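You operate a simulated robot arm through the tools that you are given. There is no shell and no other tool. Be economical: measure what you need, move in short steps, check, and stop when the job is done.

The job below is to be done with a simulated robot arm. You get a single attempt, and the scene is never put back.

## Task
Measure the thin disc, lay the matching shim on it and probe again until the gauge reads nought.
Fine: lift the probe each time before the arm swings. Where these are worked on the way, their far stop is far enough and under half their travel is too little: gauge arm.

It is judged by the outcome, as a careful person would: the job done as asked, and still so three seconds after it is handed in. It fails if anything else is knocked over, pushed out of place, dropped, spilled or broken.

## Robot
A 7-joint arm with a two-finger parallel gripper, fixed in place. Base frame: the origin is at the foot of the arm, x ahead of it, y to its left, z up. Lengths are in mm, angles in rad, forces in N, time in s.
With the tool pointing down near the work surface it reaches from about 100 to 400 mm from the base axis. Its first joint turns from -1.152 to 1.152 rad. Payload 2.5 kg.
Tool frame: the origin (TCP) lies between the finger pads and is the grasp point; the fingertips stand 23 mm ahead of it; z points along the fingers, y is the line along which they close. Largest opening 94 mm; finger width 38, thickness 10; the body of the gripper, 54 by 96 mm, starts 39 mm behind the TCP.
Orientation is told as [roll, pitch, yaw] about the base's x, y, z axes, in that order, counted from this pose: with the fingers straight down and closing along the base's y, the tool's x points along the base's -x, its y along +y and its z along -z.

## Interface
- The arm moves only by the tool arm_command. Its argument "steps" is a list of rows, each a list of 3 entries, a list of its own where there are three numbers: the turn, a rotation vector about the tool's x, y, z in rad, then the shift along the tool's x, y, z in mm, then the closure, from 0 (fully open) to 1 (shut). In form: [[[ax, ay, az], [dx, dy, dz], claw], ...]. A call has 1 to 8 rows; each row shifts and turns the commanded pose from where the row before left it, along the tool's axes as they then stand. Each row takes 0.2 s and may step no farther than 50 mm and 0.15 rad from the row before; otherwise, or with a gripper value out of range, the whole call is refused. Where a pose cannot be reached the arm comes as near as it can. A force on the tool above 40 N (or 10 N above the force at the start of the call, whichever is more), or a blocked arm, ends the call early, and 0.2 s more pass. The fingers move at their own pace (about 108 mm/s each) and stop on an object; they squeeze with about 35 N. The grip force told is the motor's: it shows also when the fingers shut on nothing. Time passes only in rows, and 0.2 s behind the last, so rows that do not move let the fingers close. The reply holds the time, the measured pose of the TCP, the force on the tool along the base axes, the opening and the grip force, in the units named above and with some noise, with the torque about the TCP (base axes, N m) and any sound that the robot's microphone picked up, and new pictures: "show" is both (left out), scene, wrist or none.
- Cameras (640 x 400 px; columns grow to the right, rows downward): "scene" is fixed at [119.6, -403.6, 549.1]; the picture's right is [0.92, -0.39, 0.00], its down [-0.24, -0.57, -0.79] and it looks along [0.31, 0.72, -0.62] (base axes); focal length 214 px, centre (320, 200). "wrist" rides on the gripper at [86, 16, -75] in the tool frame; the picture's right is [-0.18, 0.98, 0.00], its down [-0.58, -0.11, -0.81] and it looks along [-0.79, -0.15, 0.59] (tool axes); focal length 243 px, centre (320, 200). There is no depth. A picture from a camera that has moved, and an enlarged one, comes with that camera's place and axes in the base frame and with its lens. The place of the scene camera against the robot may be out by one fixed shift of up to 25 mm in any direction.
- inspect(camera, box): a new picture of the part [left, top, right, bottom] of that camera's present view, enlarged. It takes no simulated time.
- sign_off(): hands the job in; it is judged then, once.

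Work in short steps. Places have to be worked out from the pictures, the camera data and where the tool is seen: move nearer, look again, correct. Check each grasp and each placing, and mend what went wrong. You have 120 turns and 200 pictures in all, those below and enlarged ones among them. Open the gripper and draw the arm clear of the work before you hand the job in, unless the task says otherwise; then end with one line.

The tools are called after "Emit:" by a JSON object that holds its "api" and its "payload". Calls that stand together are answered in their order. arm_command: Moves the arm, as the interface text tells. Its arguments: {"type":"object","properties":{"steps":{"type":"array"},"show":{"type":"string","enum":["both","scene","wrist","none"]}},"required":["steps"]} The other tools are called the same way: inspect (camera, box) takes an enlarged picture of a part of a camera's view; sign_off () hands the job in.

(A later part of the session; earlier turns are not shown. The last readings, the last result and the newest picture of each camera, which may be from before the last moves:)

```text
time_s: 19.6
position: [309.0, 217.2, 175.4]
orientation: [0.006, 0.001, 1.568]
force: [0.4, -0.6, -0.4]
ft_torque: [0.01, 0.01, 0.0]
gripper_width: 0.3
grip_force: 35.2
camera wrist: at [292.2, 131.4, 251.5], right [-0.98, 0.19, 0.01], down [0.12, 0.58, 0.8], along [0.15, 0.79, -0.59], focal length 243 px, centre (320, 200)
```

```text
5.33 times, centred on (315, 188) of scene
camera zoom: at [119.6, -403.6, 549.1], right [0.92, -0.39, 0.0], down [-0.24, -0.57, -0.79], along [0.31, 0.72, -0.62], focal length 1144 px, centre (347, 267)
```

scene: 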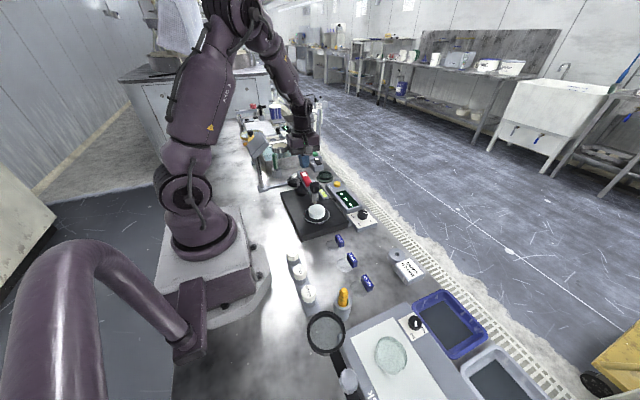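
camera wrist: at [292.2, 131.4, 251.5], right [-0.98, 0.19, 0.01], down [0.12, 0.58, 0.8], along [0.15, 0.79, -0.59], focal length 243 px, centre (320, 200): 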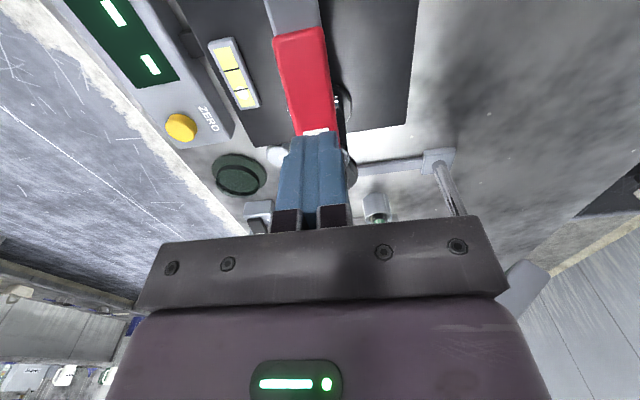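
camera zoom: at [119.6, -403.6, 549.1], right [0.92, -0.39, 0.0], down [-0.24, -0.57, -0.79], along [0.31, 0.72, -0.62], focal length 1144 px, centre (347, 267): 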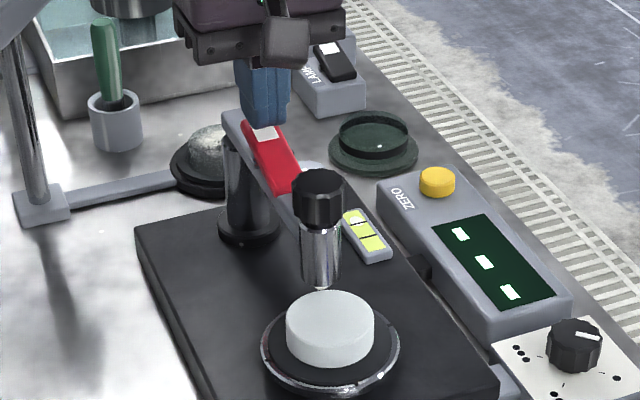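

Tips are at about z=152 with no contact yet, so I'll continue down slowly.

Emit:
{"api": "arm_command", "payload": {"steps": [[[0, 0, 0], [0, 0, 2], 1], [[0, 0, 0], [0, 0, 2], 1], [[0, 0, 0], [0, 0, 2], 1], [[0, 0, 0], [0, 0, 2], 1], [[0, 0, 0], [0, 0, 2], 1]], "show": "wrist"}}

Emit:
{"api": "inspect", "payload": {"camera": "scene", "box": [285, 150, 345, 225]}}

```text
time_s: 20.8
position: [308.5, 217.7, 165.6]
orientation: [0.006, 0.001, 1.569]
force: [-0.1, 0.7, 0.6]
ft_torque: [0.01, -0.02, -0.01]
gripper_width: 0.0
grip_force: 35.4
camera wrist: at [292.4, 132.1, 241.3], right [-0.98, 0.19, 0.01], down [0.12, 0.58, 0.8], along [0.15, 0.79, -0.59], focal length 243 px, centre (320, 200)
```

wrist: 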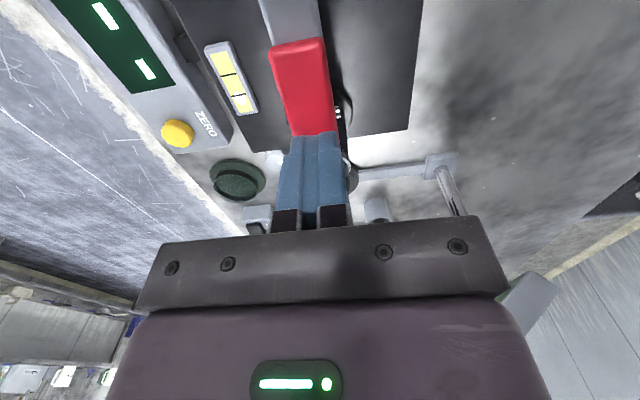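

```text
5.33 times, centred on (315, 188) of scene
camera zoom: at [119.6, -403.6, 549.1], right [0.92, -0.39, 0.0], down [-0.24, -0.57, -0.79], along [0.31, 0.72, -0.62], focal length 1144 px, centre (347, 267)
```

zoom: 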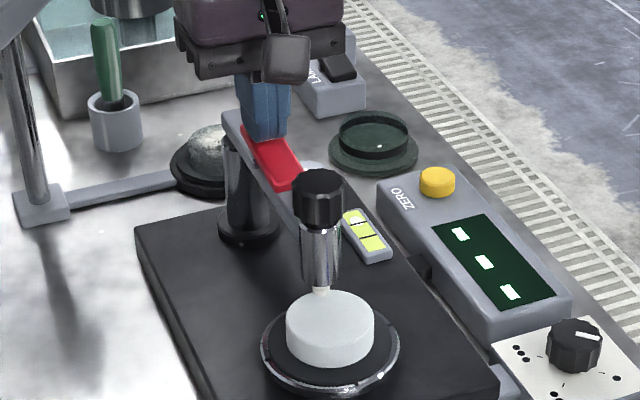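

Pressing the pad moves the lever and a white stylus is now coming down. So this is the probe control; I'll keep going.

Emit:
{"api": "arm_command", "payload": {"steps": [[[0, 0, 0], [0, 0, 2], 1], [[0, 0, 0], [0, 0, 2], 1], [[0, 0, 0], [0, 0, 2], 1], [[0, 0, 0], [0, 0, 0], 1]], "show": "none"}}

Emit:
{"api": "inspect", "payload": {"camera": "scene", "box": [285, 160, 375, 230]}}

```text
time_s: 21.6
position: [309.5, 218.7, 162.2]
orientation: [0.004, 0.005, 1.566]
force: [-2.3, -0.5, 6.9]
ft_torque: [-0.11, -0.01, -0.03]
gripper_width: 0.0
grip_force: 35.5
stopped in row 3: the force on the tool passed its limit at 47 N (the readings are from after the stop); the commanded pose is now the measured one
```

```text
5.71 times, centred on (330, 195) of scene
camera zoom: at [119.6, -403.6, 549.1], right [0.92, -0.39, 0.0], down [-0.24, -0.57, -0.79], along [0.31, 0.73, -0.62], focal length 1226 px, centre (263, 229)
```

zoom: 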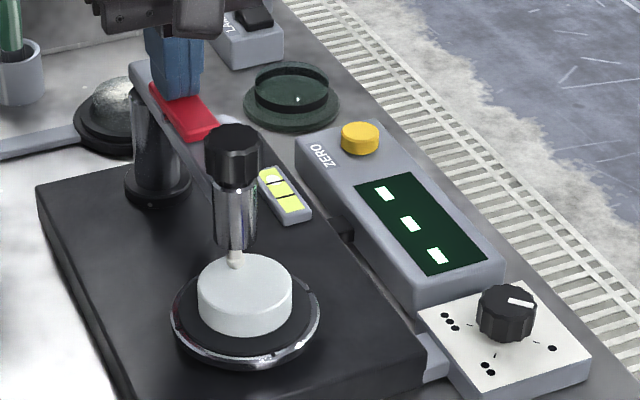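

The stylus now reaches the disc but the display still shows dashes. I'll lift off and see whether it holds and reads.

Emit:
{"api": "arm_command", "payload": {"steps": [[[0, 0, 0], [0, 0, -20], 1], [[0, 0, 0], [0, 0, -40], 1], [[0, 0, 0], [0, 0, -40], 1], [[0, 0, 0], [20, 0, 0], 1]], "show": "wrist"}}

Emit:
{"api": "inspect", "payload": {"camera": "scene", "box": [285, 160, 385, 235]}}

```text
time_s: 22.6
position: [309.3, 198.3, 261.6]
orientation: [0.005, 0.006, 1.567]
force: [-0.2, -0.5, -0.2]
ft_torque: [-0.01, -0.01, -0.01]
gripper_width: 0.1
grip_force: 34.7
camera wrist: at [292.9, 112.5, 337.7], right [-0.98, 0.19, 0.0], down [0.11, 0.58, 0.8], along [0.15, 0.79, -0.6], focal length 243 px, centre (320, 200)
```

wrist: 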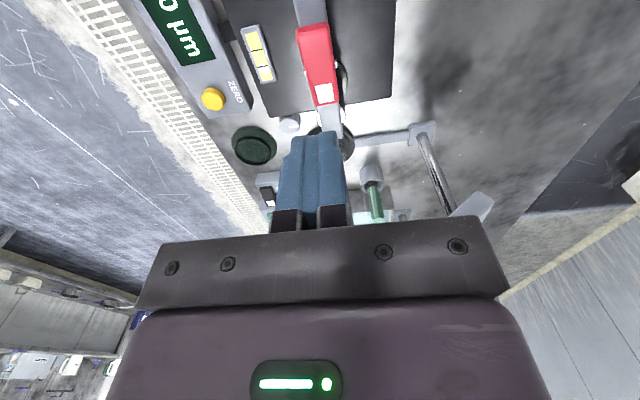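

```text
5.33 times, centred on (335, 198) of scene
camera zoom: at [119.6, -403.6, 549.1], right [0.92, -0.39, 0.0], down [-0.24, -0.57, -0.79], along [0.31, 0.72, -0.62], focal length 1144 px, centre (240, 213)
```

zoom: 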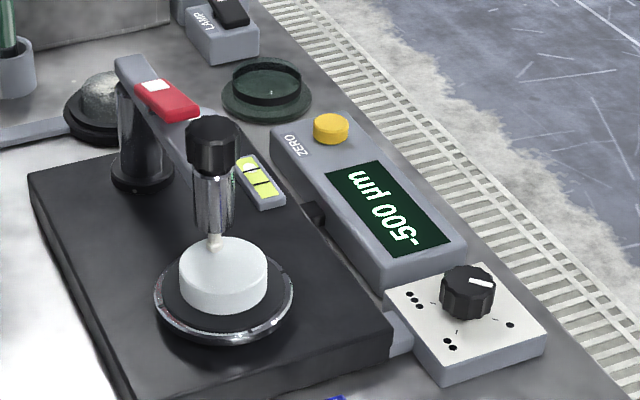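

The display now reads about "-500 µm" and the lever stays down. I'll verify the digits.

Emit:
{"api": "inspect", "payload": {"camera": "scene", "box": [340, 185, 372, 210]}}

Emit:
{"api": "arm_command", "payload": {"steps": [[[0, 0, 0], [40, 0, 0], 1], [[0, 0, 0], [40, 0, 0], 1], [[0, 0, 0], [40, 0, 0], 1], [[0, 0, 0], [0, 0, 0], 0.5]], "show": "wrist"}}

Emit:
{"api": "inspect", "payload": {"camera": "scene", "box": [340, 185, 372, 210]}}

```text
16.00 times, centred on (356, 198) of scene
camera zoom: at [119.6, -403.6, 549.1], right [0.92, -0.39, 0.0], down [-0.24, -0.57, -0.79], along [0.31, 0.72, -0.62], focal length 3432 px, centre (-256, 240)
```

zoom: 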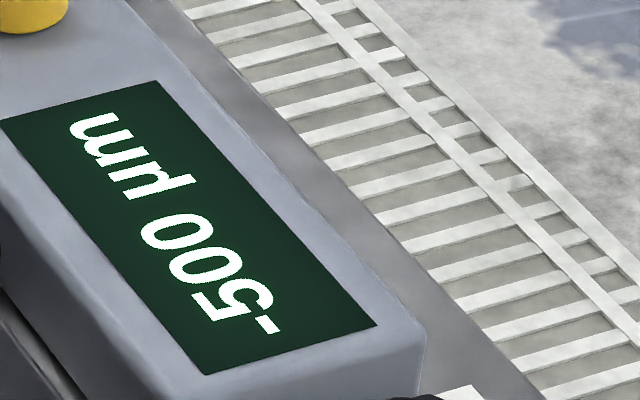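

```text
time_s: 23.6
position: [307.6, 78.8, 262.8]
orientation: [0.006, 0.006, 1.566]
force: [-0.1, 0.1, 0.3]
ft_torque: [0.0, 0.03, 0.01]
gripper_width: 47.0
grip_force: 0.0
camera wrist: at [292.2, -7.2, 339.2], right [-0.98, 0.19, 0.0], down [0.12, 0.58, 0.8], along [0.15, 0.79, -0.6], focal length 243 px, centre (320, 200)
```

wrist: 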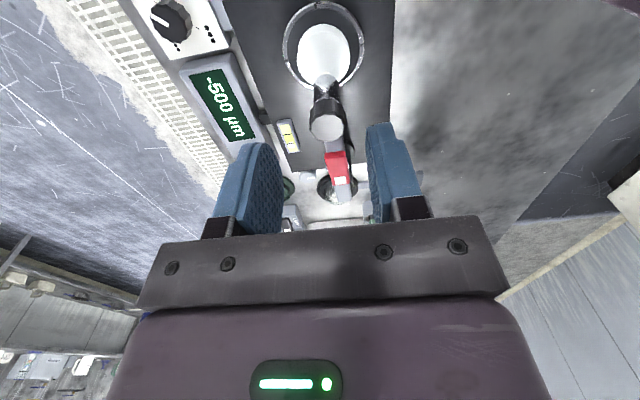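

```text
16.00 times, centred on (356, 198) of scene
camera zoom: at [119.6, -403.6, 549.1], right [0.92, -0.39, 0.0], down [-0.24, -0.57, -0.79], along [0.31, 0.72, -0.62], focal length 3432 px, centre (-256, 240)
```

zoom: 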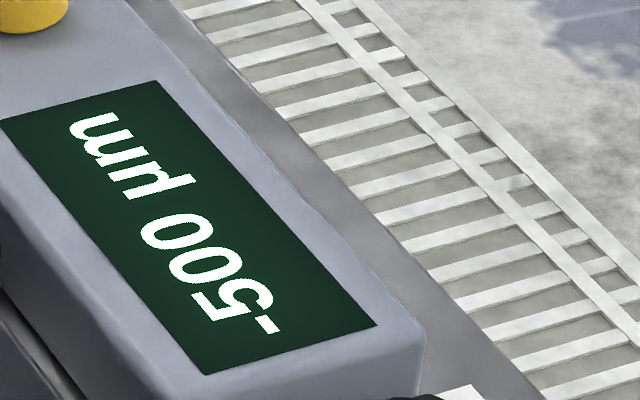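

It reads -500 µm steadily, so the 500 µm shim is the match. Next I lift the probe by pressing the lever's front end, turning the gripper to yaw 0 so the closed fingers are narrow along the arm.

Emit:
{"api": "arm_command", "payload": {"steps": [[[0, 0, 0.15], [0, 0, 0], 1], [[0, 0, 0.15], [0, 0, 0], 1], [[0, 0, 0.15], [0, 0, 0], 1], [[0, 0, 0.15], [0, 0, 0], 1], [[0, 0, 0.15], [0, 0, 0], 1], [[0, 0, 0.15], [0, 0, 0], 1], [[0, 0, 0.15], [0, 0, 0], 1], [[0, 0, 0.15], [0, 0, 0], 1]], "show": "none"}}

Emit:
{"api": "arm_command", "payload": {"steps": [[[0, 0, 0.15], [0, 0, 0], 1], [[0, 0, 0.15], [0, 0, 0], 1], [[0, 0, 0.067], [0, 0, 0], 1], [[0, 0, 0], [0, 42, 0], 1], [[0, 0, 0], [0, 40, 0], 1], [[0, 0, 0], [0, 0, 25], 1], [[0, 0, 0], [0, 0, 25], 1], [[0, 0, 0], [0, 0, 0], 1]]}}

Emit:
{"api": "inspect", "payload": {"camera": "scene", "box": [285, 150, 345, 225]}}

Emit:
{"api": "inspect", "payload": {"camera": "wrist", "box": [200, 40, 440, 230]}}

```text
time_s: 25.4
position: [308.8, 79.0, 262.7]
orientation: [-0.004, 0.008, 0.365]
force: [-0.1, -0.4, 1.3]
ft_torque: [0.01, 0.01, 0.0]
gripper_width: 0.0
grip_force: 35.3
```

```text
time_s: 27.2
position: [307.3, 160.0, 213.5]
orientation: [-0.005, 0.005, 0.001]
force: [0.3, 0.2, 1.2]
ft_torque: [0.0, -0.01, 0.02]
gripper_width: 0.0
grip_force: 35.4
camera wrist: at [221.6, 176.1, 289.2], right [0.18, 0.98, -0.01], down [0.59, -0.1, 0.8], along [0.79, -0.15, -0.59], focal length 243 px, centre (320, 200)
```

scene: 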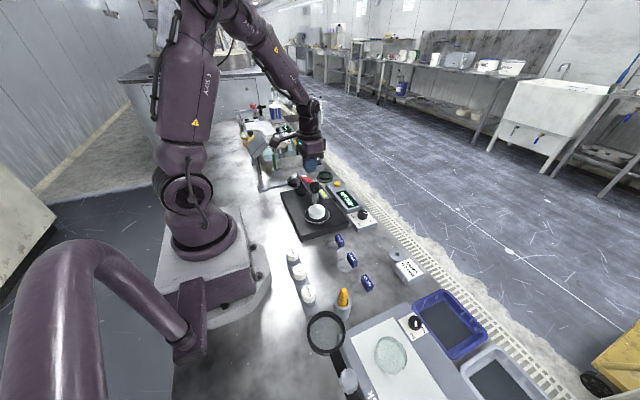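
wrist: 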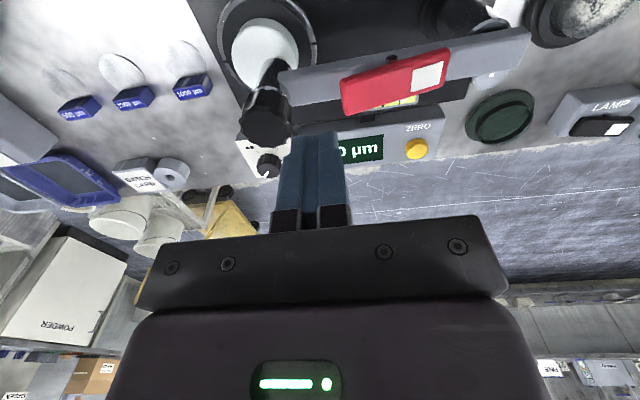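

```text
5.33 times, centred on (315, 188) of scene
camera zoom: at [119.6, -403.6, 549.1], right [0.92, -0.39, 0.0], down [-0.24, -0.57, -0.79], along [0.31, 0.72, -0.62], focal length 1144 px, centre (347, 267)
```

zoom: 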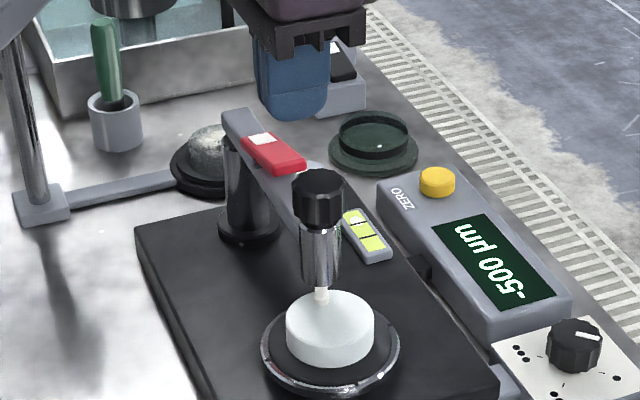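

```text
2.11 times, centred on (320, 135) of wrist
camera zoom: at [221.6, 176.1, 289.2], right [0.18, 0.98, -0.01], down [0.59, -0.1, 0.8], along [0.79, -0.15, -0.59], focal length 511 px, centre (320, 337)
```

zoom: 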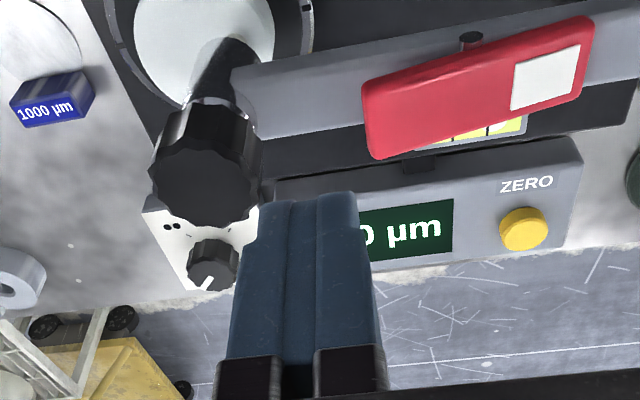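

From this side view the lever spans y≈174–232 with the pivot near y≈204, and its front end is raised. I'll press at y≈181.

Emit:
{"api": "arm_command", "payload": {"steps": [[[0, 0, 0], [0, 21, 0], 1], [[0, 0, 0], [0, 0, 18], 1], [[0, 0, 0], [0, 0, 6], 1], [[0, 0, 0], [0, 0, 4], 1], [[0, 0, 0], [0, 0, 4], 1], [[0, 0, 0], [0, 0, 3], 1]], "show": "wrist"}}

Emit:
{"api": "inspect", "payload": {"camera": "scene", "box": [285, 160, 375, 230]}}

```text
time_s: 28.6
position: [308.8, 180.5, 177.6]
orientation: [-0.004, 0.006, 0.002]
force: [0.0, -0.2, 0.0]
ft_torque: [-0.01, -0.01, 0.02]
gripper_width: 0.0
grip_force: 35.0
camera wrist: at [221.6, 196.3, 253.4], right [0.18, 0.98, -0.01], down [0.59, -0.1, 0.8], along [0.79, -0.15, -0.59], focal length 243 px, centre (320, 200)
```

wrist: 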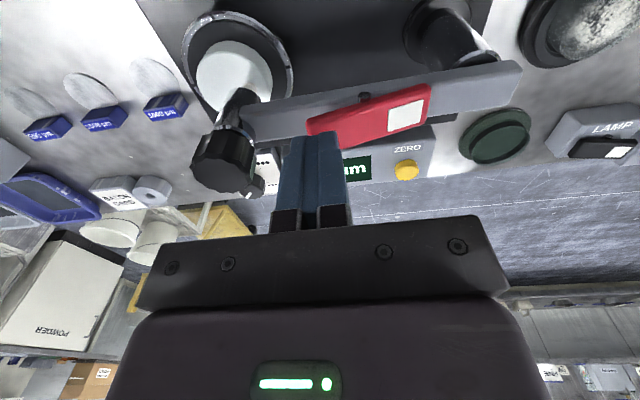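

```text
5.71 times, centred on (330, 195) of scene
camera zoom: at [119.6, -403.6, 549.1], right [0.92, -0.39, 0.0], down [-0.24, -0.57, -0.79], along [0.31, 0.72, -0.62], focal length 1226 px, centre (263, 229)
```

zoom: 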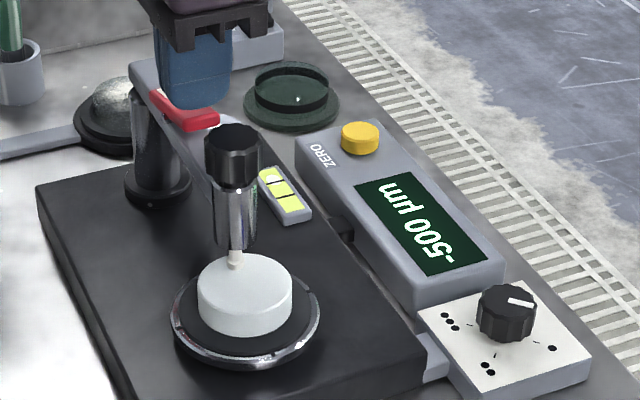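

No contact yet, so I continue down.

Emit:
{"api": "arm_command", "payload": {"steps": [[[0, 0, 0], [0, 0, 3], 1], [[0, 0, 0], [0, 0, 3], 1], [[0, 0, 0], [0, 0, 2], 1], [[0, 0, 0], [0, 0, 2], 1], [[0, 0, 0], [0, 0, 2], 1], [[0, 0, 0], [0, 0, 2], 1]], "show": "wrist"}}

Emit:
{"api": "inspect", "payload": {"camera": "scene", "box": [285, 160, 375, 230]}}

```text
time_s: 30.0
position: [308.6, 180.2, 163.1]
orientation: [-0.006, 0.004, 0.003]
force: [0.4, -1.1, 1.7]
ft_torque: [-0.06, 0.01, -0.01]
gripper_width: 0.1
grip_force: 35.4
camera wrist: at [221.8, 196.3, 238.4], right [0.18, 0.98, -0.01], down [0.59, -0.1, 0.8], along [0.79, -0.15, -0.59], focal length 243 px, centre (320, 200)
```

wrist: 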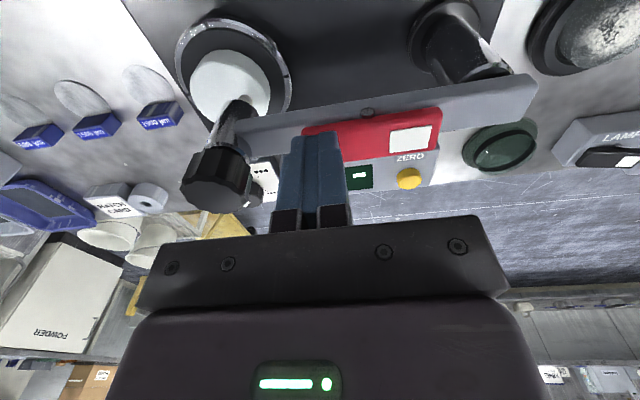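

```text
5.71 times, centred on (330, 195) of scene
camera zoom: at [119.6, -403.6, 549.1], right [0.92, -0.39, 0.0], down [-0.24, -0.57, -0.79], along [0.31, 0.72, -0.62], focal length 1226 px, centre (263, 229)
```

zoom: 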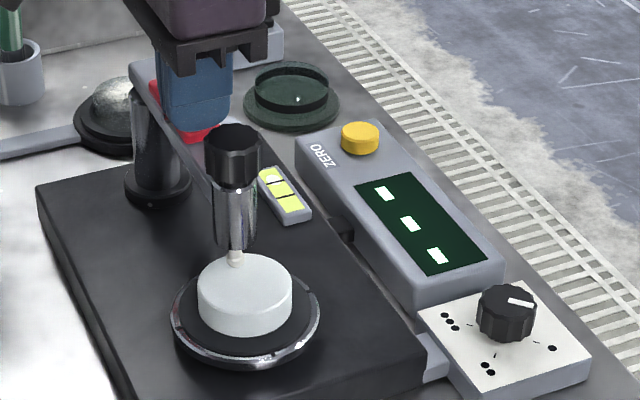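

The lever is moving and the display has gone back to dashes. I'll continue to the stop.

Emit:
{"api": "arm_command", "payload": {"steps": [[[0, 0, 0], [0, 0, 2], 1], [[0, 0, 0], [0, 0, 2], 1], [[0, 0, 0], [0, 0, 2], 1], [[0, 0, 0], [0, 0, 2], 1], [[0, 0, 0], [0, 0, 1.5], 1], [[0, 0, 0], [0, 0, 1.5], 1]], "show": "wrist"}}

Emit:
{"api": "inspect", "payload": {"camera": "scene", "box": [285, 160, 375, 230]}}

```text
time_s: 31.0
position: [307.8, 181.2, 157.3]
orientation: [-0.005, 0.002, 0.003]
force: [-3.8, -3.6, 9.1]
ft_torque: [0.04, -0.07, 0.02]
gripper_width: 0.0
grip_force: 34.9
stopped in row 4: the force on the tool passed its limit at 46 N (the readings are from after the stop); the commanded pose is now the measured one
camera wrist: at [221.8, 196.9, 233.9], right [0.18, 0.98, -0.01], down [0.58, -0.1, 0.8], along [0.79, -0.15, -0.59], focal length 243 px, centre (320, 200)
```

wrist: 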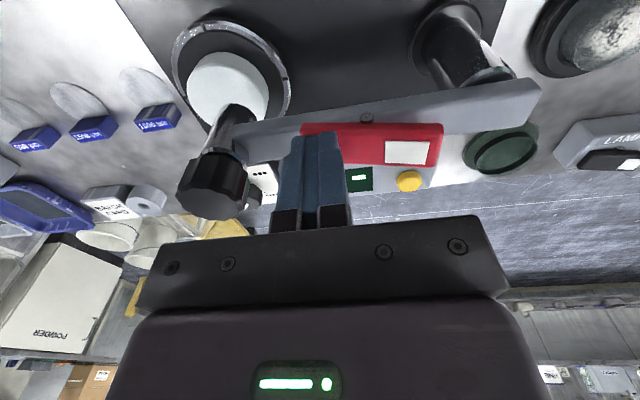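

```text
5.71 times, centred on (330, 195) of scene
camera zoom: at [119.5, -403.6, 549.1], right [0.92, -0.39, 0.0], down [-0.24, -0.57, -0.79], along [0.31, 0.73, -0.62], focal length 1226 px, centre (263, 229)
```

zoom: 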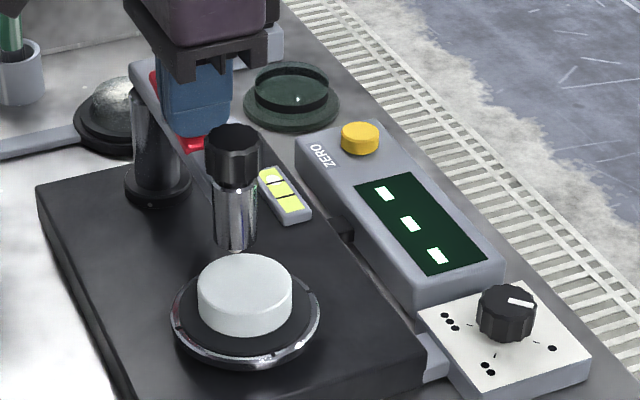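

The probe is lifted. To swing the arm I'll cage the knob loosely between the fingers at yaw 90°, so first I rise and turn.

Emit:
{"api": "arm_command", "payload": {"steps": [[[0, 0, 0], [0, 0, -25], 1], [[0, 0, 0], [0, 0, -40], 1], [[0, 0, -0.15], [0, -20, 0], 0.5], [[0, 0, -0.15], [0, -20, 0], 0.5], [[0, 0, -0.15], [0, -15, 0], 0.5], [[0, 0, -0.15], [0, 0, 0], 0.5], [[0, 0, -0.15], [0, 0, 0], 0.5], [[0, 0, -0.15], [0, 0, 0], 0.5]], "show": "none"}}

Emit:
{"api": "arm_command", "payload": {"steps": [[[0, 0, -0.15], [0, 0, 0], 0.5], [[0, 0, -0.15], [0, 0, 0], 0.5], [[0, 0, -0.15], [0, 0, 0], 0.5], [[0, 0, -0.15], [0, 0, 0], 0.45], [[0, 0, -0.07], [0, 0, 0], 0.45], [[0, 0, 0], [0, 0, 0], 0.45]], "show": "wrist"}}

```text
time_s: 32.8
position: [316.1, 127.7, 221.8]
orientation: [-0.001, 0.007, 0.905]
force: [0.3, 0.0, 0.0]
ft_torque: [-0.01, 0.0, -0.04]
gripper_width: 47.1
grip_force: 0.1
```

```text
time_s: 34.2
position: [316.0, 126.7, 223.1]
orientation: [0.005, 0.004, 1.573]
force: [0.0, 0.6, -0.8]
ft_torque: [0.01, -0.01, -0.01]
gripper_width: 51.6
grip_force: 0.1
camera wrist: at [299.9, 40.5, 299.2], right [-0.98, 0.18, 0.0], down [0.11, 0.59, 0.8], along [0.14, 0.79, -0.6], focal length 243 px, centre (320, 200)
```

wrist: 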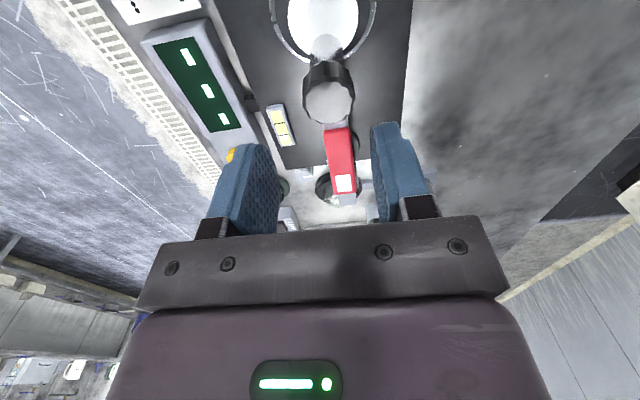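

I'll centre on the knob (x≈309.5) and descend around it.

Emit:
{"api": "arm_command", "payload": {"steps": [[[0, 0, 0], [1.5, 6.5, 20], 0.45], [[0, 0, 0], [0, 0, 20], 0.45], [[0, 0, 0], [0, 0, 20], 0.45], [[0, 0, 0], [0, 0, 14], 0.45], [[0, 0, 0], [0, 0, 0], 0.45]], "show": "wrist"}}

```text
time_s: 35.4
position: [310.1, 124.1, 147.7]
orientation: [0.003, 0.006, 1.572]
force: [-0.1, 0.5, -0.4]
ft_torque: [0.01, -0.01, 0.01]
gripper_width: 51.8
grip_force: 0.0
camera wrist: at [293.3, 37.9, 224.6], right [-0.98, 0.18, 0.0], down [0.11, 0.59, 0.8], along [0.15, 0.79, -0.6], focal length 243 px, centre (320, 200)
```

wrist: 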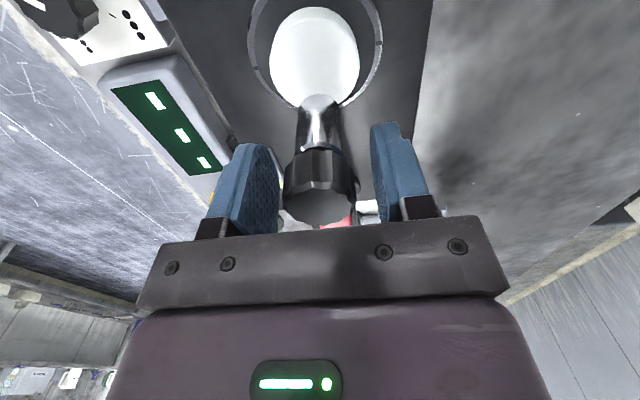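

The knob is caged with room on both sides. I'll ease toward -x in small steps and watch the force for a stop.

Emit:
{"api": "arm_command", "payload": {"steps": [[[0, 0, 0], [0, 6, 0], 0.45], [[0, 0, 0], [0, 5, 0], 0.45], [[0, 0, 0], [0, 4, 0], 0.45], [[0, 0, 0], [0, 4, 0], 0.45], [[0, 0, 0], [0, 4, 0], 0.45]], "show": "wrist"}}

```text
time_s: 36.6
position: [287.7, 125.6, 149.8]
orientation: [0.002, 0.002, 1.57]
force: [0.9, -1.1, 0.1]
ft_torque: [0.01, -0.05, -0.01]
gripper_width: 52.1
grip_force: 0.5
camera wrist: at [270.7, 38.5, 224.8], right [-0.98, 0.18, 0.0], down [0.11, 0.58, 0.8], along [0.15, 0.79, -0.6], focal length 243 px, centre (320, 200)
```

wrist: 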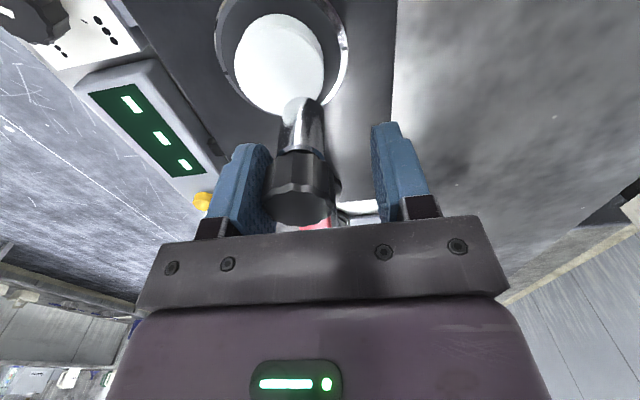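

The arm swings freely toward -x. I'll carry on along the arc about the post, turning the tool with it.

Emit:
{"api": "arm_command", "payload": {"steps": [[[0, 0, 0.12], [-1, 12, 0], 0.45], [[0, 0, 0.12], [-1, 12, 0], 0.45], [[0, 0, 0.12], [-1, 12, 0], 0.45], [[0, 0, 0.12], [-1, 12, 0], 0.45], [[0, 0, 0.12], [-1, 12, 0], 0.45]]}}

```text
time_s: 37.8
position: [230.3, 144.8, 148.6]
orientation: [0.002, 0.004, 0.97]
force: [-0.6, 0.2, -0.4]
ft_torque: [0.01, 0.02, -0.02]
gripper_width: 51.5
grip_force: 0.1
camera wrist: at [167.6, 82.9, 224.8], right [-0.71, 0.71, 0.0], down [0.42, 0.42, 0.8], along [0.57, 0.57, -0.6], focal length 243 px, centre (320, 200)
```

scene: 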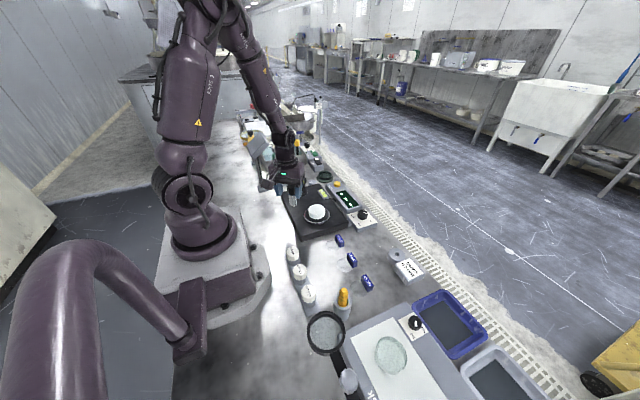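
wrist: 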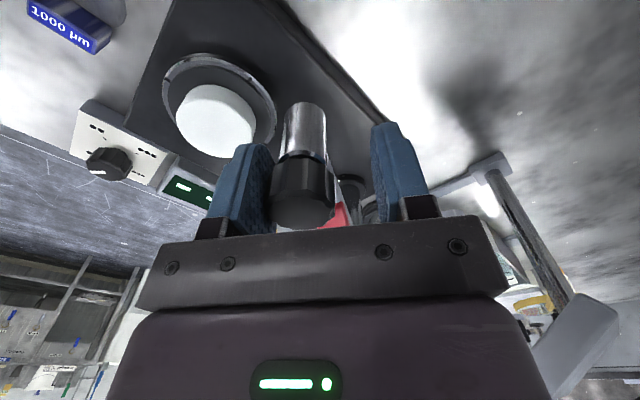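

It's swung about 0.6 rad and the disc is mostly clear. I'll go on toward the far stop, keeping an eye on the force.

Emit:
{"api": "arm_command", "payload": {"steps": [[[0, 0, 0.12], [-1, 12, 0], 0.45], [[0, 0, 0.12], [-1, 12, 0], 0.45], [[0, 0, 0.12], [-1, 12, 0], 0.45]], "show": "wrist"}}

Emit:
{"api": "inspect", "payload": {"camera": "scene", "box": [250, 140, 370, 240]}}

```text
time_s: 38.6
position: [205.8, 169.8, 149.8]
orientation: [0.0, 0.007, 0.608]
force: [0.6, 0.4, -0.2]
ft_torque: [-0.01, 0.0, 0.01]
gripper_width: 51.4
grip_force: 0.1
camera wrist: at [125.0, 134.1, 225.5], right [-0.41, 0.91, 0.0], down [0.54, 0.25, 0.8], along [0.73, 0.33, -0.6], focal length 243 px, centre (320, 200)
```

wrist: 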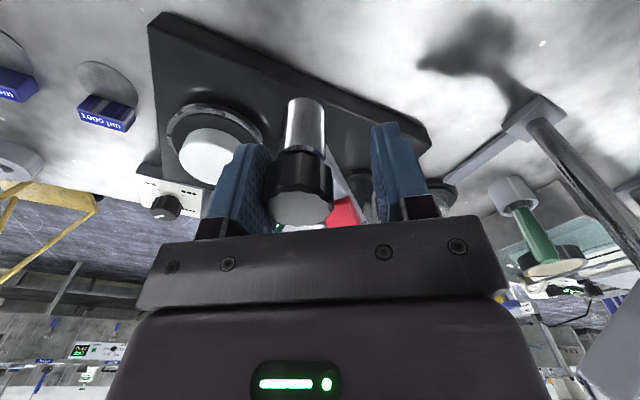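

```text
4.00 times, centred on (310, 190) of scene
camera zoom: at [119.6, -403.6, 549.1], right [0.92, -0.39, 0.0], down [-0.24, -0.57, -0.79], along [0.31, 0.72, -0.62], focal length 858 px, centre (360, 240)
```

zoom: 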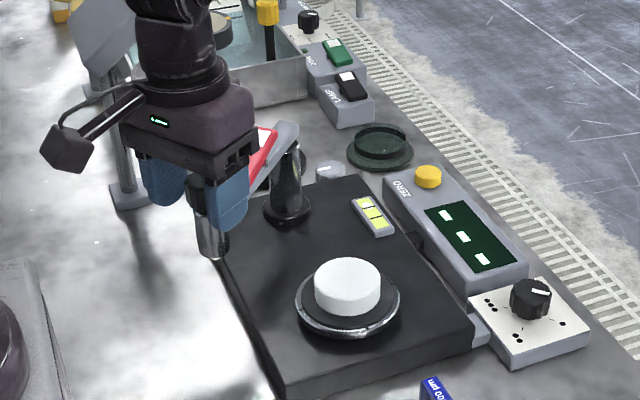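

Emit:
{"api": "arm_command", "payload": {"steps": [[[0, 0, 0.12], [-1, 12, 0], 0.45], [[0, 0, 0.12], [-1, 12, 0], 0.45], [[0, 0, 0], [0, 0, 0], 0.45]], "show": "wrist"}}

Emit:
{"api": "inspect", "payload": {"camera": "scene", "box": [250, 140, 370, 240]}}

```text
time_s: 39.4
position: [194.1, 192.5, 147.7]
orientation: [-0.002, 0.007, 0.37]
force: [0.1, -0.1, 0.0]
ft_torque: [0.0, -0.04, 0.01]
gripper_width: 51.8
grip_force: 0.0
camera wrist: at [107.7, 176.2, 224.6], right [-0.18, 0.98, 0.0], down [0.58, 0.11, 0.8], along [0.79, 0.14, -0.6], focal length 243 px, centre (320, 200)
```

wrist: 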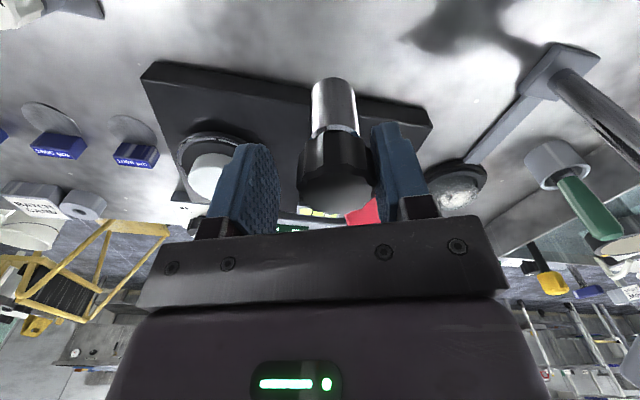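

```text
4.00 times, centred on (310, 190) of scene
camera zoom: at [119.6, -403.6, 549.1], right [0.92, -0.39, 0.0], down [-0.24, -0.57, -0.79], along [0.31, 0.72, -0.62], focal length 858 px, centre (360, 240)
```

zoom: 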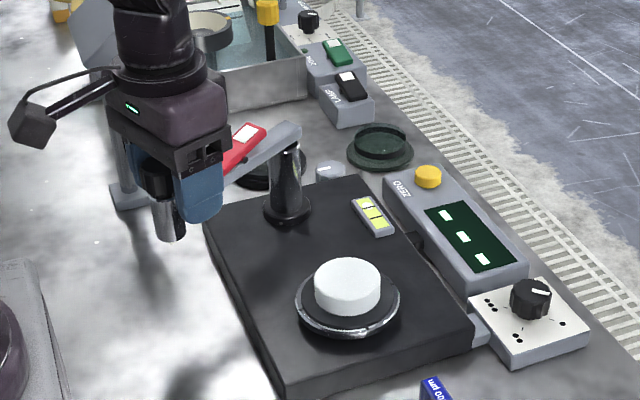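

The arm is swung out roughly 1.2 rad, well clear of the disc. I'll rise straight up and travel over to look closely at the 500 µm shim.

Emit:
{"api": "arm_command", "payload": {"steps": [[[0, 0, 0], [0, 0, -25], 0.45], [[0, 0, 0], [0, 0, -40], 0.4], [[0, 0, 0.15], [0, 0, -45], 0.4], [[0, 0, 0.15], [0, 0, 0], 0], [[0, 0, 0.07], [-5, -45, 0], 0], [[0, 0, 0], [-8, -48, 0], 0], [[0, 0, 0], [-8, -48, 0], 0], [[0, 0, 0], [-8, -48, 0], 0]], "show": "none"}}

Emit:
{"api": "arm_command", "payload": {"steps": [[[0, 0, 0], [-8, -48, 0], 0], [[0, 0, 0], [-8, -48, 0], 0], [[0, 0, 0], [-8, -48, 0], 0], [[0, 0, 0], [-8, -20, 15], 0], [[0, 0, 0], [0, 0, 20], 0], [[0, 0, 0], [0, 0, 0], 0]], "show": "both"}}

Emit:
{"api": "inspect", "payload": {"camera": "wrist", "box": [200, 20, 440, 230]}}

Emit:
{"api": "inspect", "payload": {"camera": "scene", "box": [250, 140, 370, 240]}}

```text
time_s: 41.2
position: [227.2, 2.5, 260.1]
orientation: [-0.007, 0.005, 0.0]
force: [-0.1, -0.7, -0.4]
ft_torque: [0.01, 0.02, -0.01]
gripper_width: 94.1
grip_force: 0.0
```

```text
time_s: 42.6
position: [258.6, -161.4, 224.6]
orientation: [-0.006, 0.003, -0.001]
force: [0.0, -0.5, -0.2]
ft_torque: [0.0, 0.01, 0.0]
gripper_width: 93.6
grip_force: 0.1
camera wrist: at [171.9, -145.5, 300.8], right [0.18, 0.98, -0.01], down [0.58, -0.1, 0.8], along [0.79, -0.15, -0.59], focal length 243 px, centre (320, 200)
```

scene: 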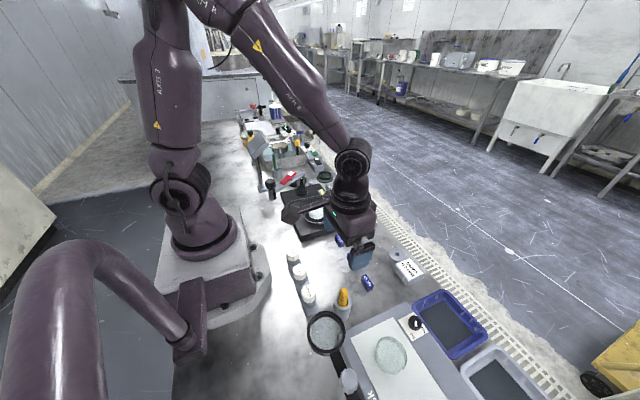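
wrist: 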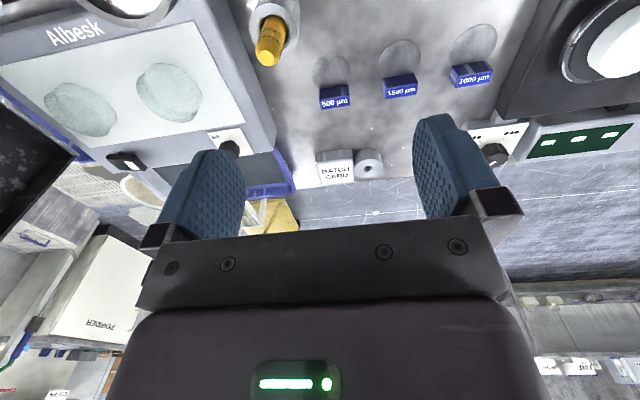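

```text
1.90 times, centred on (320, 125) of wrist
camera zoom: at [171.9, -145.5, 300.8], right [0.18, 0.98, -0.01], down [0.58, -0.1, 0.8], along [0.79, -0.15, -0.59], focal length 462 px, centre (320, 343)
```

zoom: 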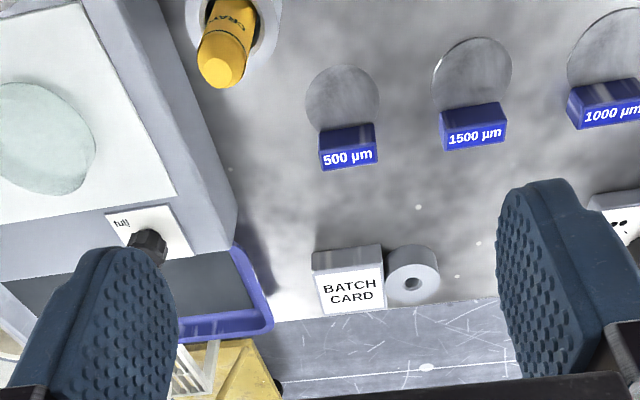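

```text
4.00 times, centred on (310, 190) of scene
camera zoom: at [119.6, -403.6, 549.1], right [0.92, -0.39, 0.0], down [-0.24, -0.57, -0.79], along [0.31, 0.72, -0.62], focal length 858 px, centre (360, 240)
```

zoom: 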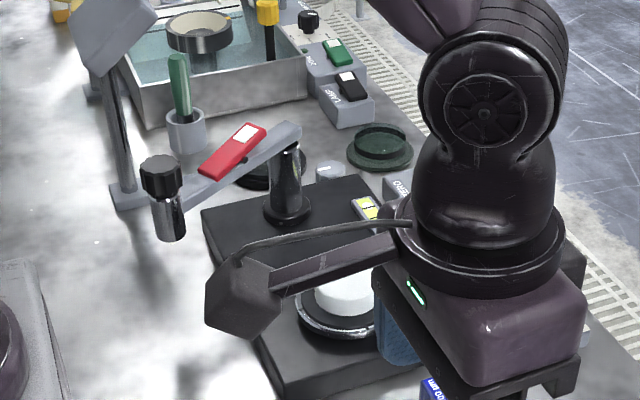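

The tag block stands about 29 mm tall at (342,-160), x 336–349, 36 mm wide along y. The thin disc is joined on its base side with its centre near (320,-158). I'll go over the tag with about 60 mm opening and check alignment.

Emit:
{"api": "arm_command", "payload": {"steps": [[[0, 0, 0], [-42, 1, 20], 0.36], [[0, 0, 0], [-41, 0, 30], 0.36], [[0, 0, 0], [0, 0, 45], 0.36], [[0, 0, 0], [0, 0, 45], 0.36], [[0, 0, 0], [0, 0, 0], 0.36]], "show": "both"}}

Emit:
{"api": "inspect", "payload": {"camera": "wrist", "box": [220, 60, 420, 230]}}

```text
refused: row 2 steps farther than a row can; nothing moved
```

```text
2.35 times, centred on (320, 145) of wrist
camera zoom: at [171.9, -145.5, 300.8], right [0.18, 0.98, -0.01], down [0.58, -0.1, 0.8], along [0.79, -0.15, -0.59], focal length 571 px, centre (320, 329)
```

zoom: 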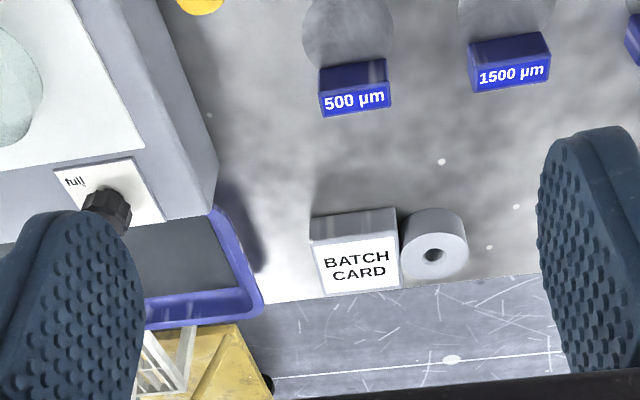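

One row was too long; I'll redo it with shorter rows.

Emit:
{"api": "arm_command", "payload": {"steps": [[[0, 0, 0], [-40, 1, 20], 0.36], [[0, 0, 0], [-40, 0, 20], 0.36], [[0, 0, 0], [-3, 0, 45], 0.36], [[0, 0, 0], [0, 0, 45], 0.36], [[0, 0, 0], [0, 0, 10], 0.36], [[0, 0, 0], [0, 0, 0], 0.36]], "show": "both"}}

Emit:
{"api": "inspect", "payload": {"camera": "wrist", "box": [220, 60, 420, 230]}}

Emit:
{"api": "inspect", "payload": {"camera": "scene", "box": [320, 230, 420, 320]}}

```text
time_s: 44.0
position: [340.2, -160.6, 82.9]
orientation: [-0.005, 0.005, 0.0]
force: [-0.3, -1.2, 0.6]
ft_torque: [0.01, 0.0, 0.02]
gripper_width: 60.0
grip_force: 0.1
camera wrist: at [253.4, -144.7, 159.7], right [0.18, 0.98, -0.01], down [0.58, -0.11, 0.8], along [0.79, -0.15, -0.59], focal length 243 px, centre (320, 200)
```

scene: 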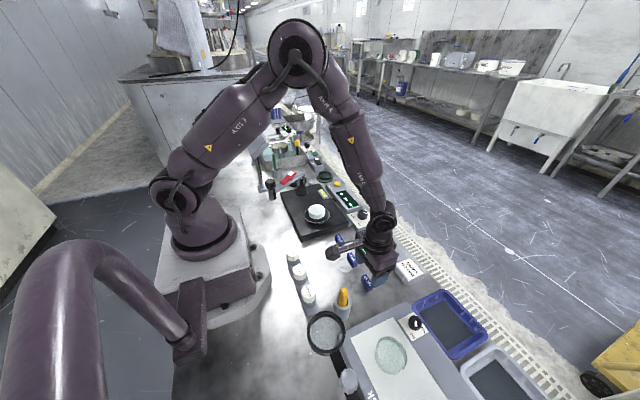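
wrist: 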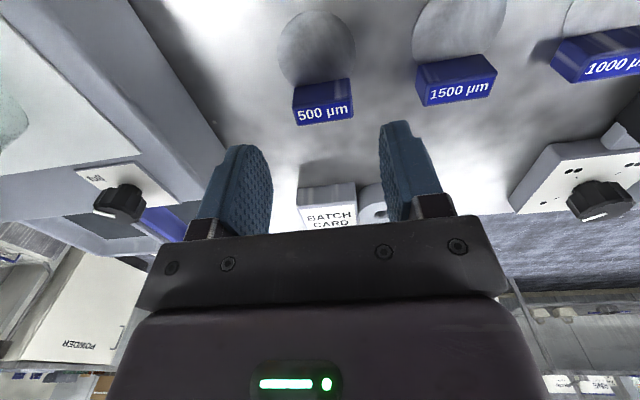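

```text
2.35 times, centred on (320, 145) of wrist
camera zoom: at [253.4, -144.7, 159.7], right [0.18, 0.98, -0.01], down [0.58, -0.11, 0.8], along [0.79, -0.15, -0.59], focal length 571 px, centre (320, 329)
```

zoom: 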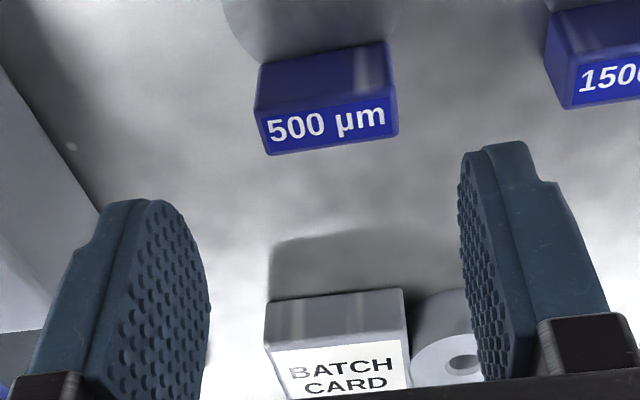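

```text
4.44 times, centred on (370, 275) of scene
camera zoom: at [119.6, -403.6, 549.1], right [0.92, -0.39, 0.0], down [-0.24, -0.57, -0.79], along [0.31, 0.72, -0.62], focal length 953 px, centre (98, -133)
```

zoom: 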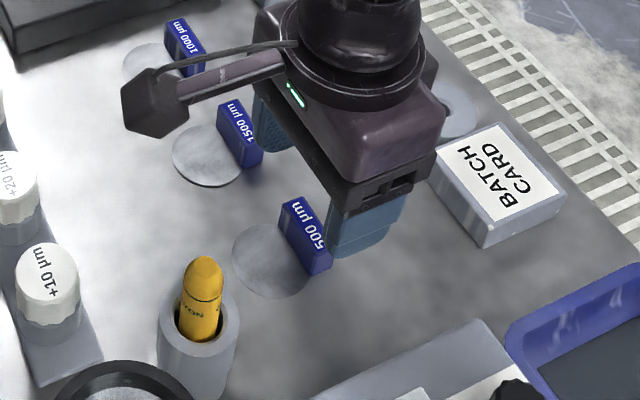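

Refined: tag x 338–351, y centre -160, top at z≈25. I'll centre over it, descend to TCP z≈29, then close.

Emit:
{"api": "arm_command", "payload": {"steps": [[[0, 0, 0], [-4.5, 0.6, 20], 0.36], [[0, 0, 0], [0, 0, 20], 0.36], [[0, 0, 0], [0, 0, 14], 0.36], [[0, 0, 0], [0, 0, 0], 0.36]], "show": "wrist"}}

Emit:
{"api": "inspect", "payload": {"camera": "scene", "box": [320, 230, 420, 320]}}

```text
time_s: 45.0
position: [344.3, -160.8, 31.2]
orientation: [-0.004, 0.005, 0.001]
force: [0.8, -0.4, -0.2]
ft_torque: [0.0, -0.01, 0.01]
gripper_width: 60.1
grip_force: 0.0
camera wrist: at [257.5, -144.6, 106.2], right [0.18, 0.98, -0.01], down [0.58, -0.1, 0.8], along [0.79, -0.15, -0.59], focal length 243 px, centre (320, 200)
```

wrist: 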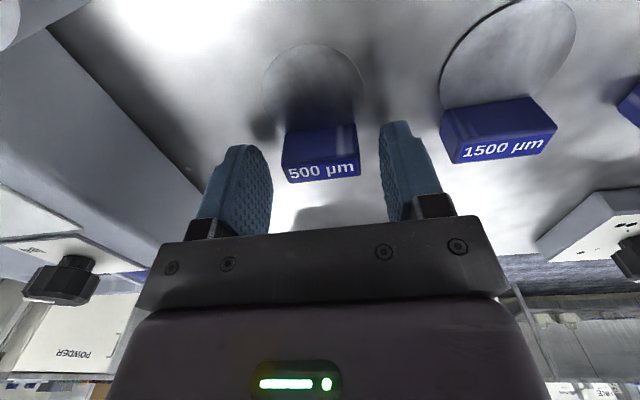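

```text
4.44 times, centred on (370, 275) of scene
camera zoom: at [119.6, -403.6, 549.1], right [0.92, -0.39, 0.0], down [-0.24, -0.57, -0.79], along [0.31, 0.72, -0.62], focal length 953 px, centre (98, -133)
```

zoom: 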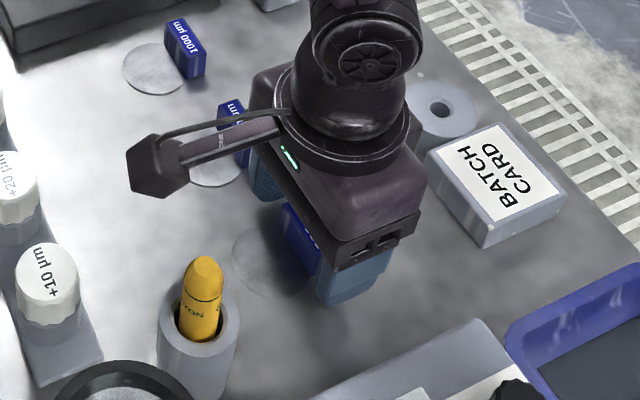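

The tag is centred between the pads. I'll go down 3 mm more and close.

Emit:
{"api": "arm_command", "payload": {"steps": [[[0, 0, 0], [0, 0, 3], 0.36], [[0, 0, 0], [0, 0, 0], 0.56], [[0, 0, 0], [0, 0, 0], 0.7], [[0, 0, 0], [0, 0, 0], 0.7]], "show": "wrist"}}

```text
time_s: 46.0
position: [343.5, -160.0, 27.2]
orientation: [-0.008, 0.003, 0.0]
force: [-0.8, 0.6, 6.4]
ft_torque: [0.16, 0.13, 0.03]
gripper_width: 37.1
grip_force: 35.0
camera wrist: at [258.1, -144.3, 104.0], right [0.18, 0.98, -0.01], down [0.58, -0.1, 0.8], along [0.79, -0.15, -0.59], focal length 243 px, centre (320, 200)
```

wrist: 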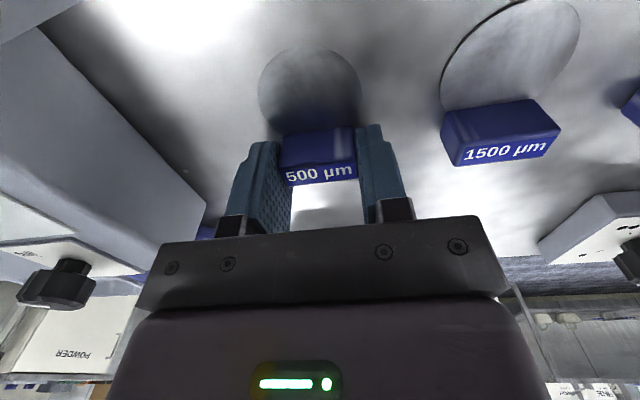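

Gripped at 37 mm. I'll lift a little and check that the disc comes along.

Emit:
{"api": "arm_command", "payload": {"steps": [[[0, 0, 0], [0, 0, -10], 0.7], [[0, 0, 0], [0, 0, -30], 0.7], [[0, 0, 0], [0, 0, -40], 0.7], [[0, 0, 0], [0, 0, 0], 0.7]], "show": "wrist"}}

Emit:
{"api": "inspect", "payload": {"camera": "scene", "box": [320, 210, 420, 300]}}

Emit:
{"api": "inspect", "payload": {"camera": "wrist", "box": [220, 30, 420, 220]}}

```text
time_s: 47.0
position: [346.3, -159.9, 105.4]
orientation: [-0.004, 0.006, 0.002]
force: [-0.4, -0.2, 0.3]
ft_torque: [0.01, 0.01, -0.02]
gripper_width: 37.1
grip_force: 35.1
camera wrist: at [259.7, -143.9, 181.5], right [0.18, 0.98, -0.01], down [0.59, -0.11, 0.8], along [0.79, -0.15, -0.59], focal length 243 px, centre (320, 200)
```

wrist: 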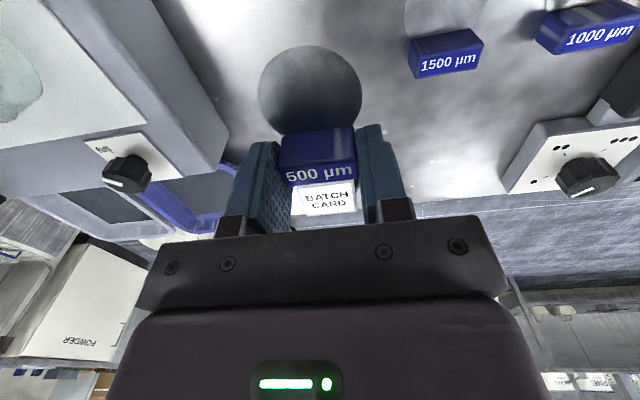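

```text
4.44 times, centred on (370, 255) of scene
camera zoom: at [119.6, -403.6, 549.1], right [0.92, -0.39, 0.0], down [-0.24, -0.57, -0.79], along [0.31, 0.72, -0.62], focal length 953 px, centre (98, -44)
```

zoom: 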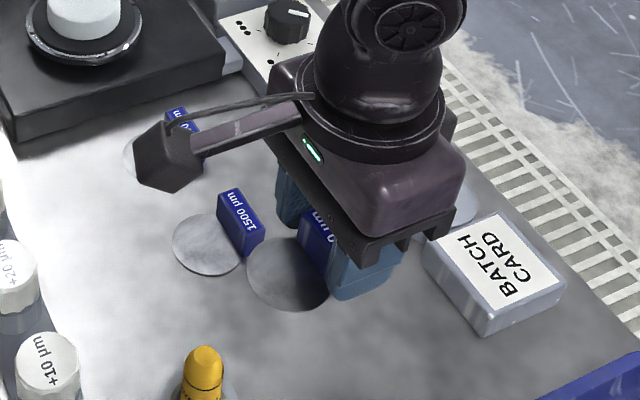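

```text
2.11 times, centred on (320, 125) of wrist
camera zoom: at [259.7, -143.9, 181.5], right [0.18, 0.98, -0.01], down [0.59, -0.11, 0.8], along [0.79, -0.15, -0.59], focal length 511 px, centre (320, 358)
```

zoom: 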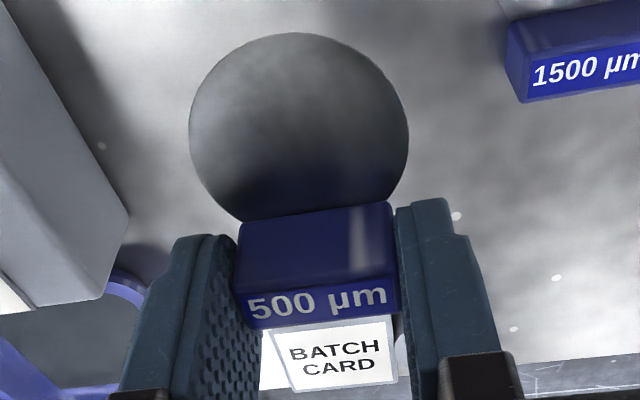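

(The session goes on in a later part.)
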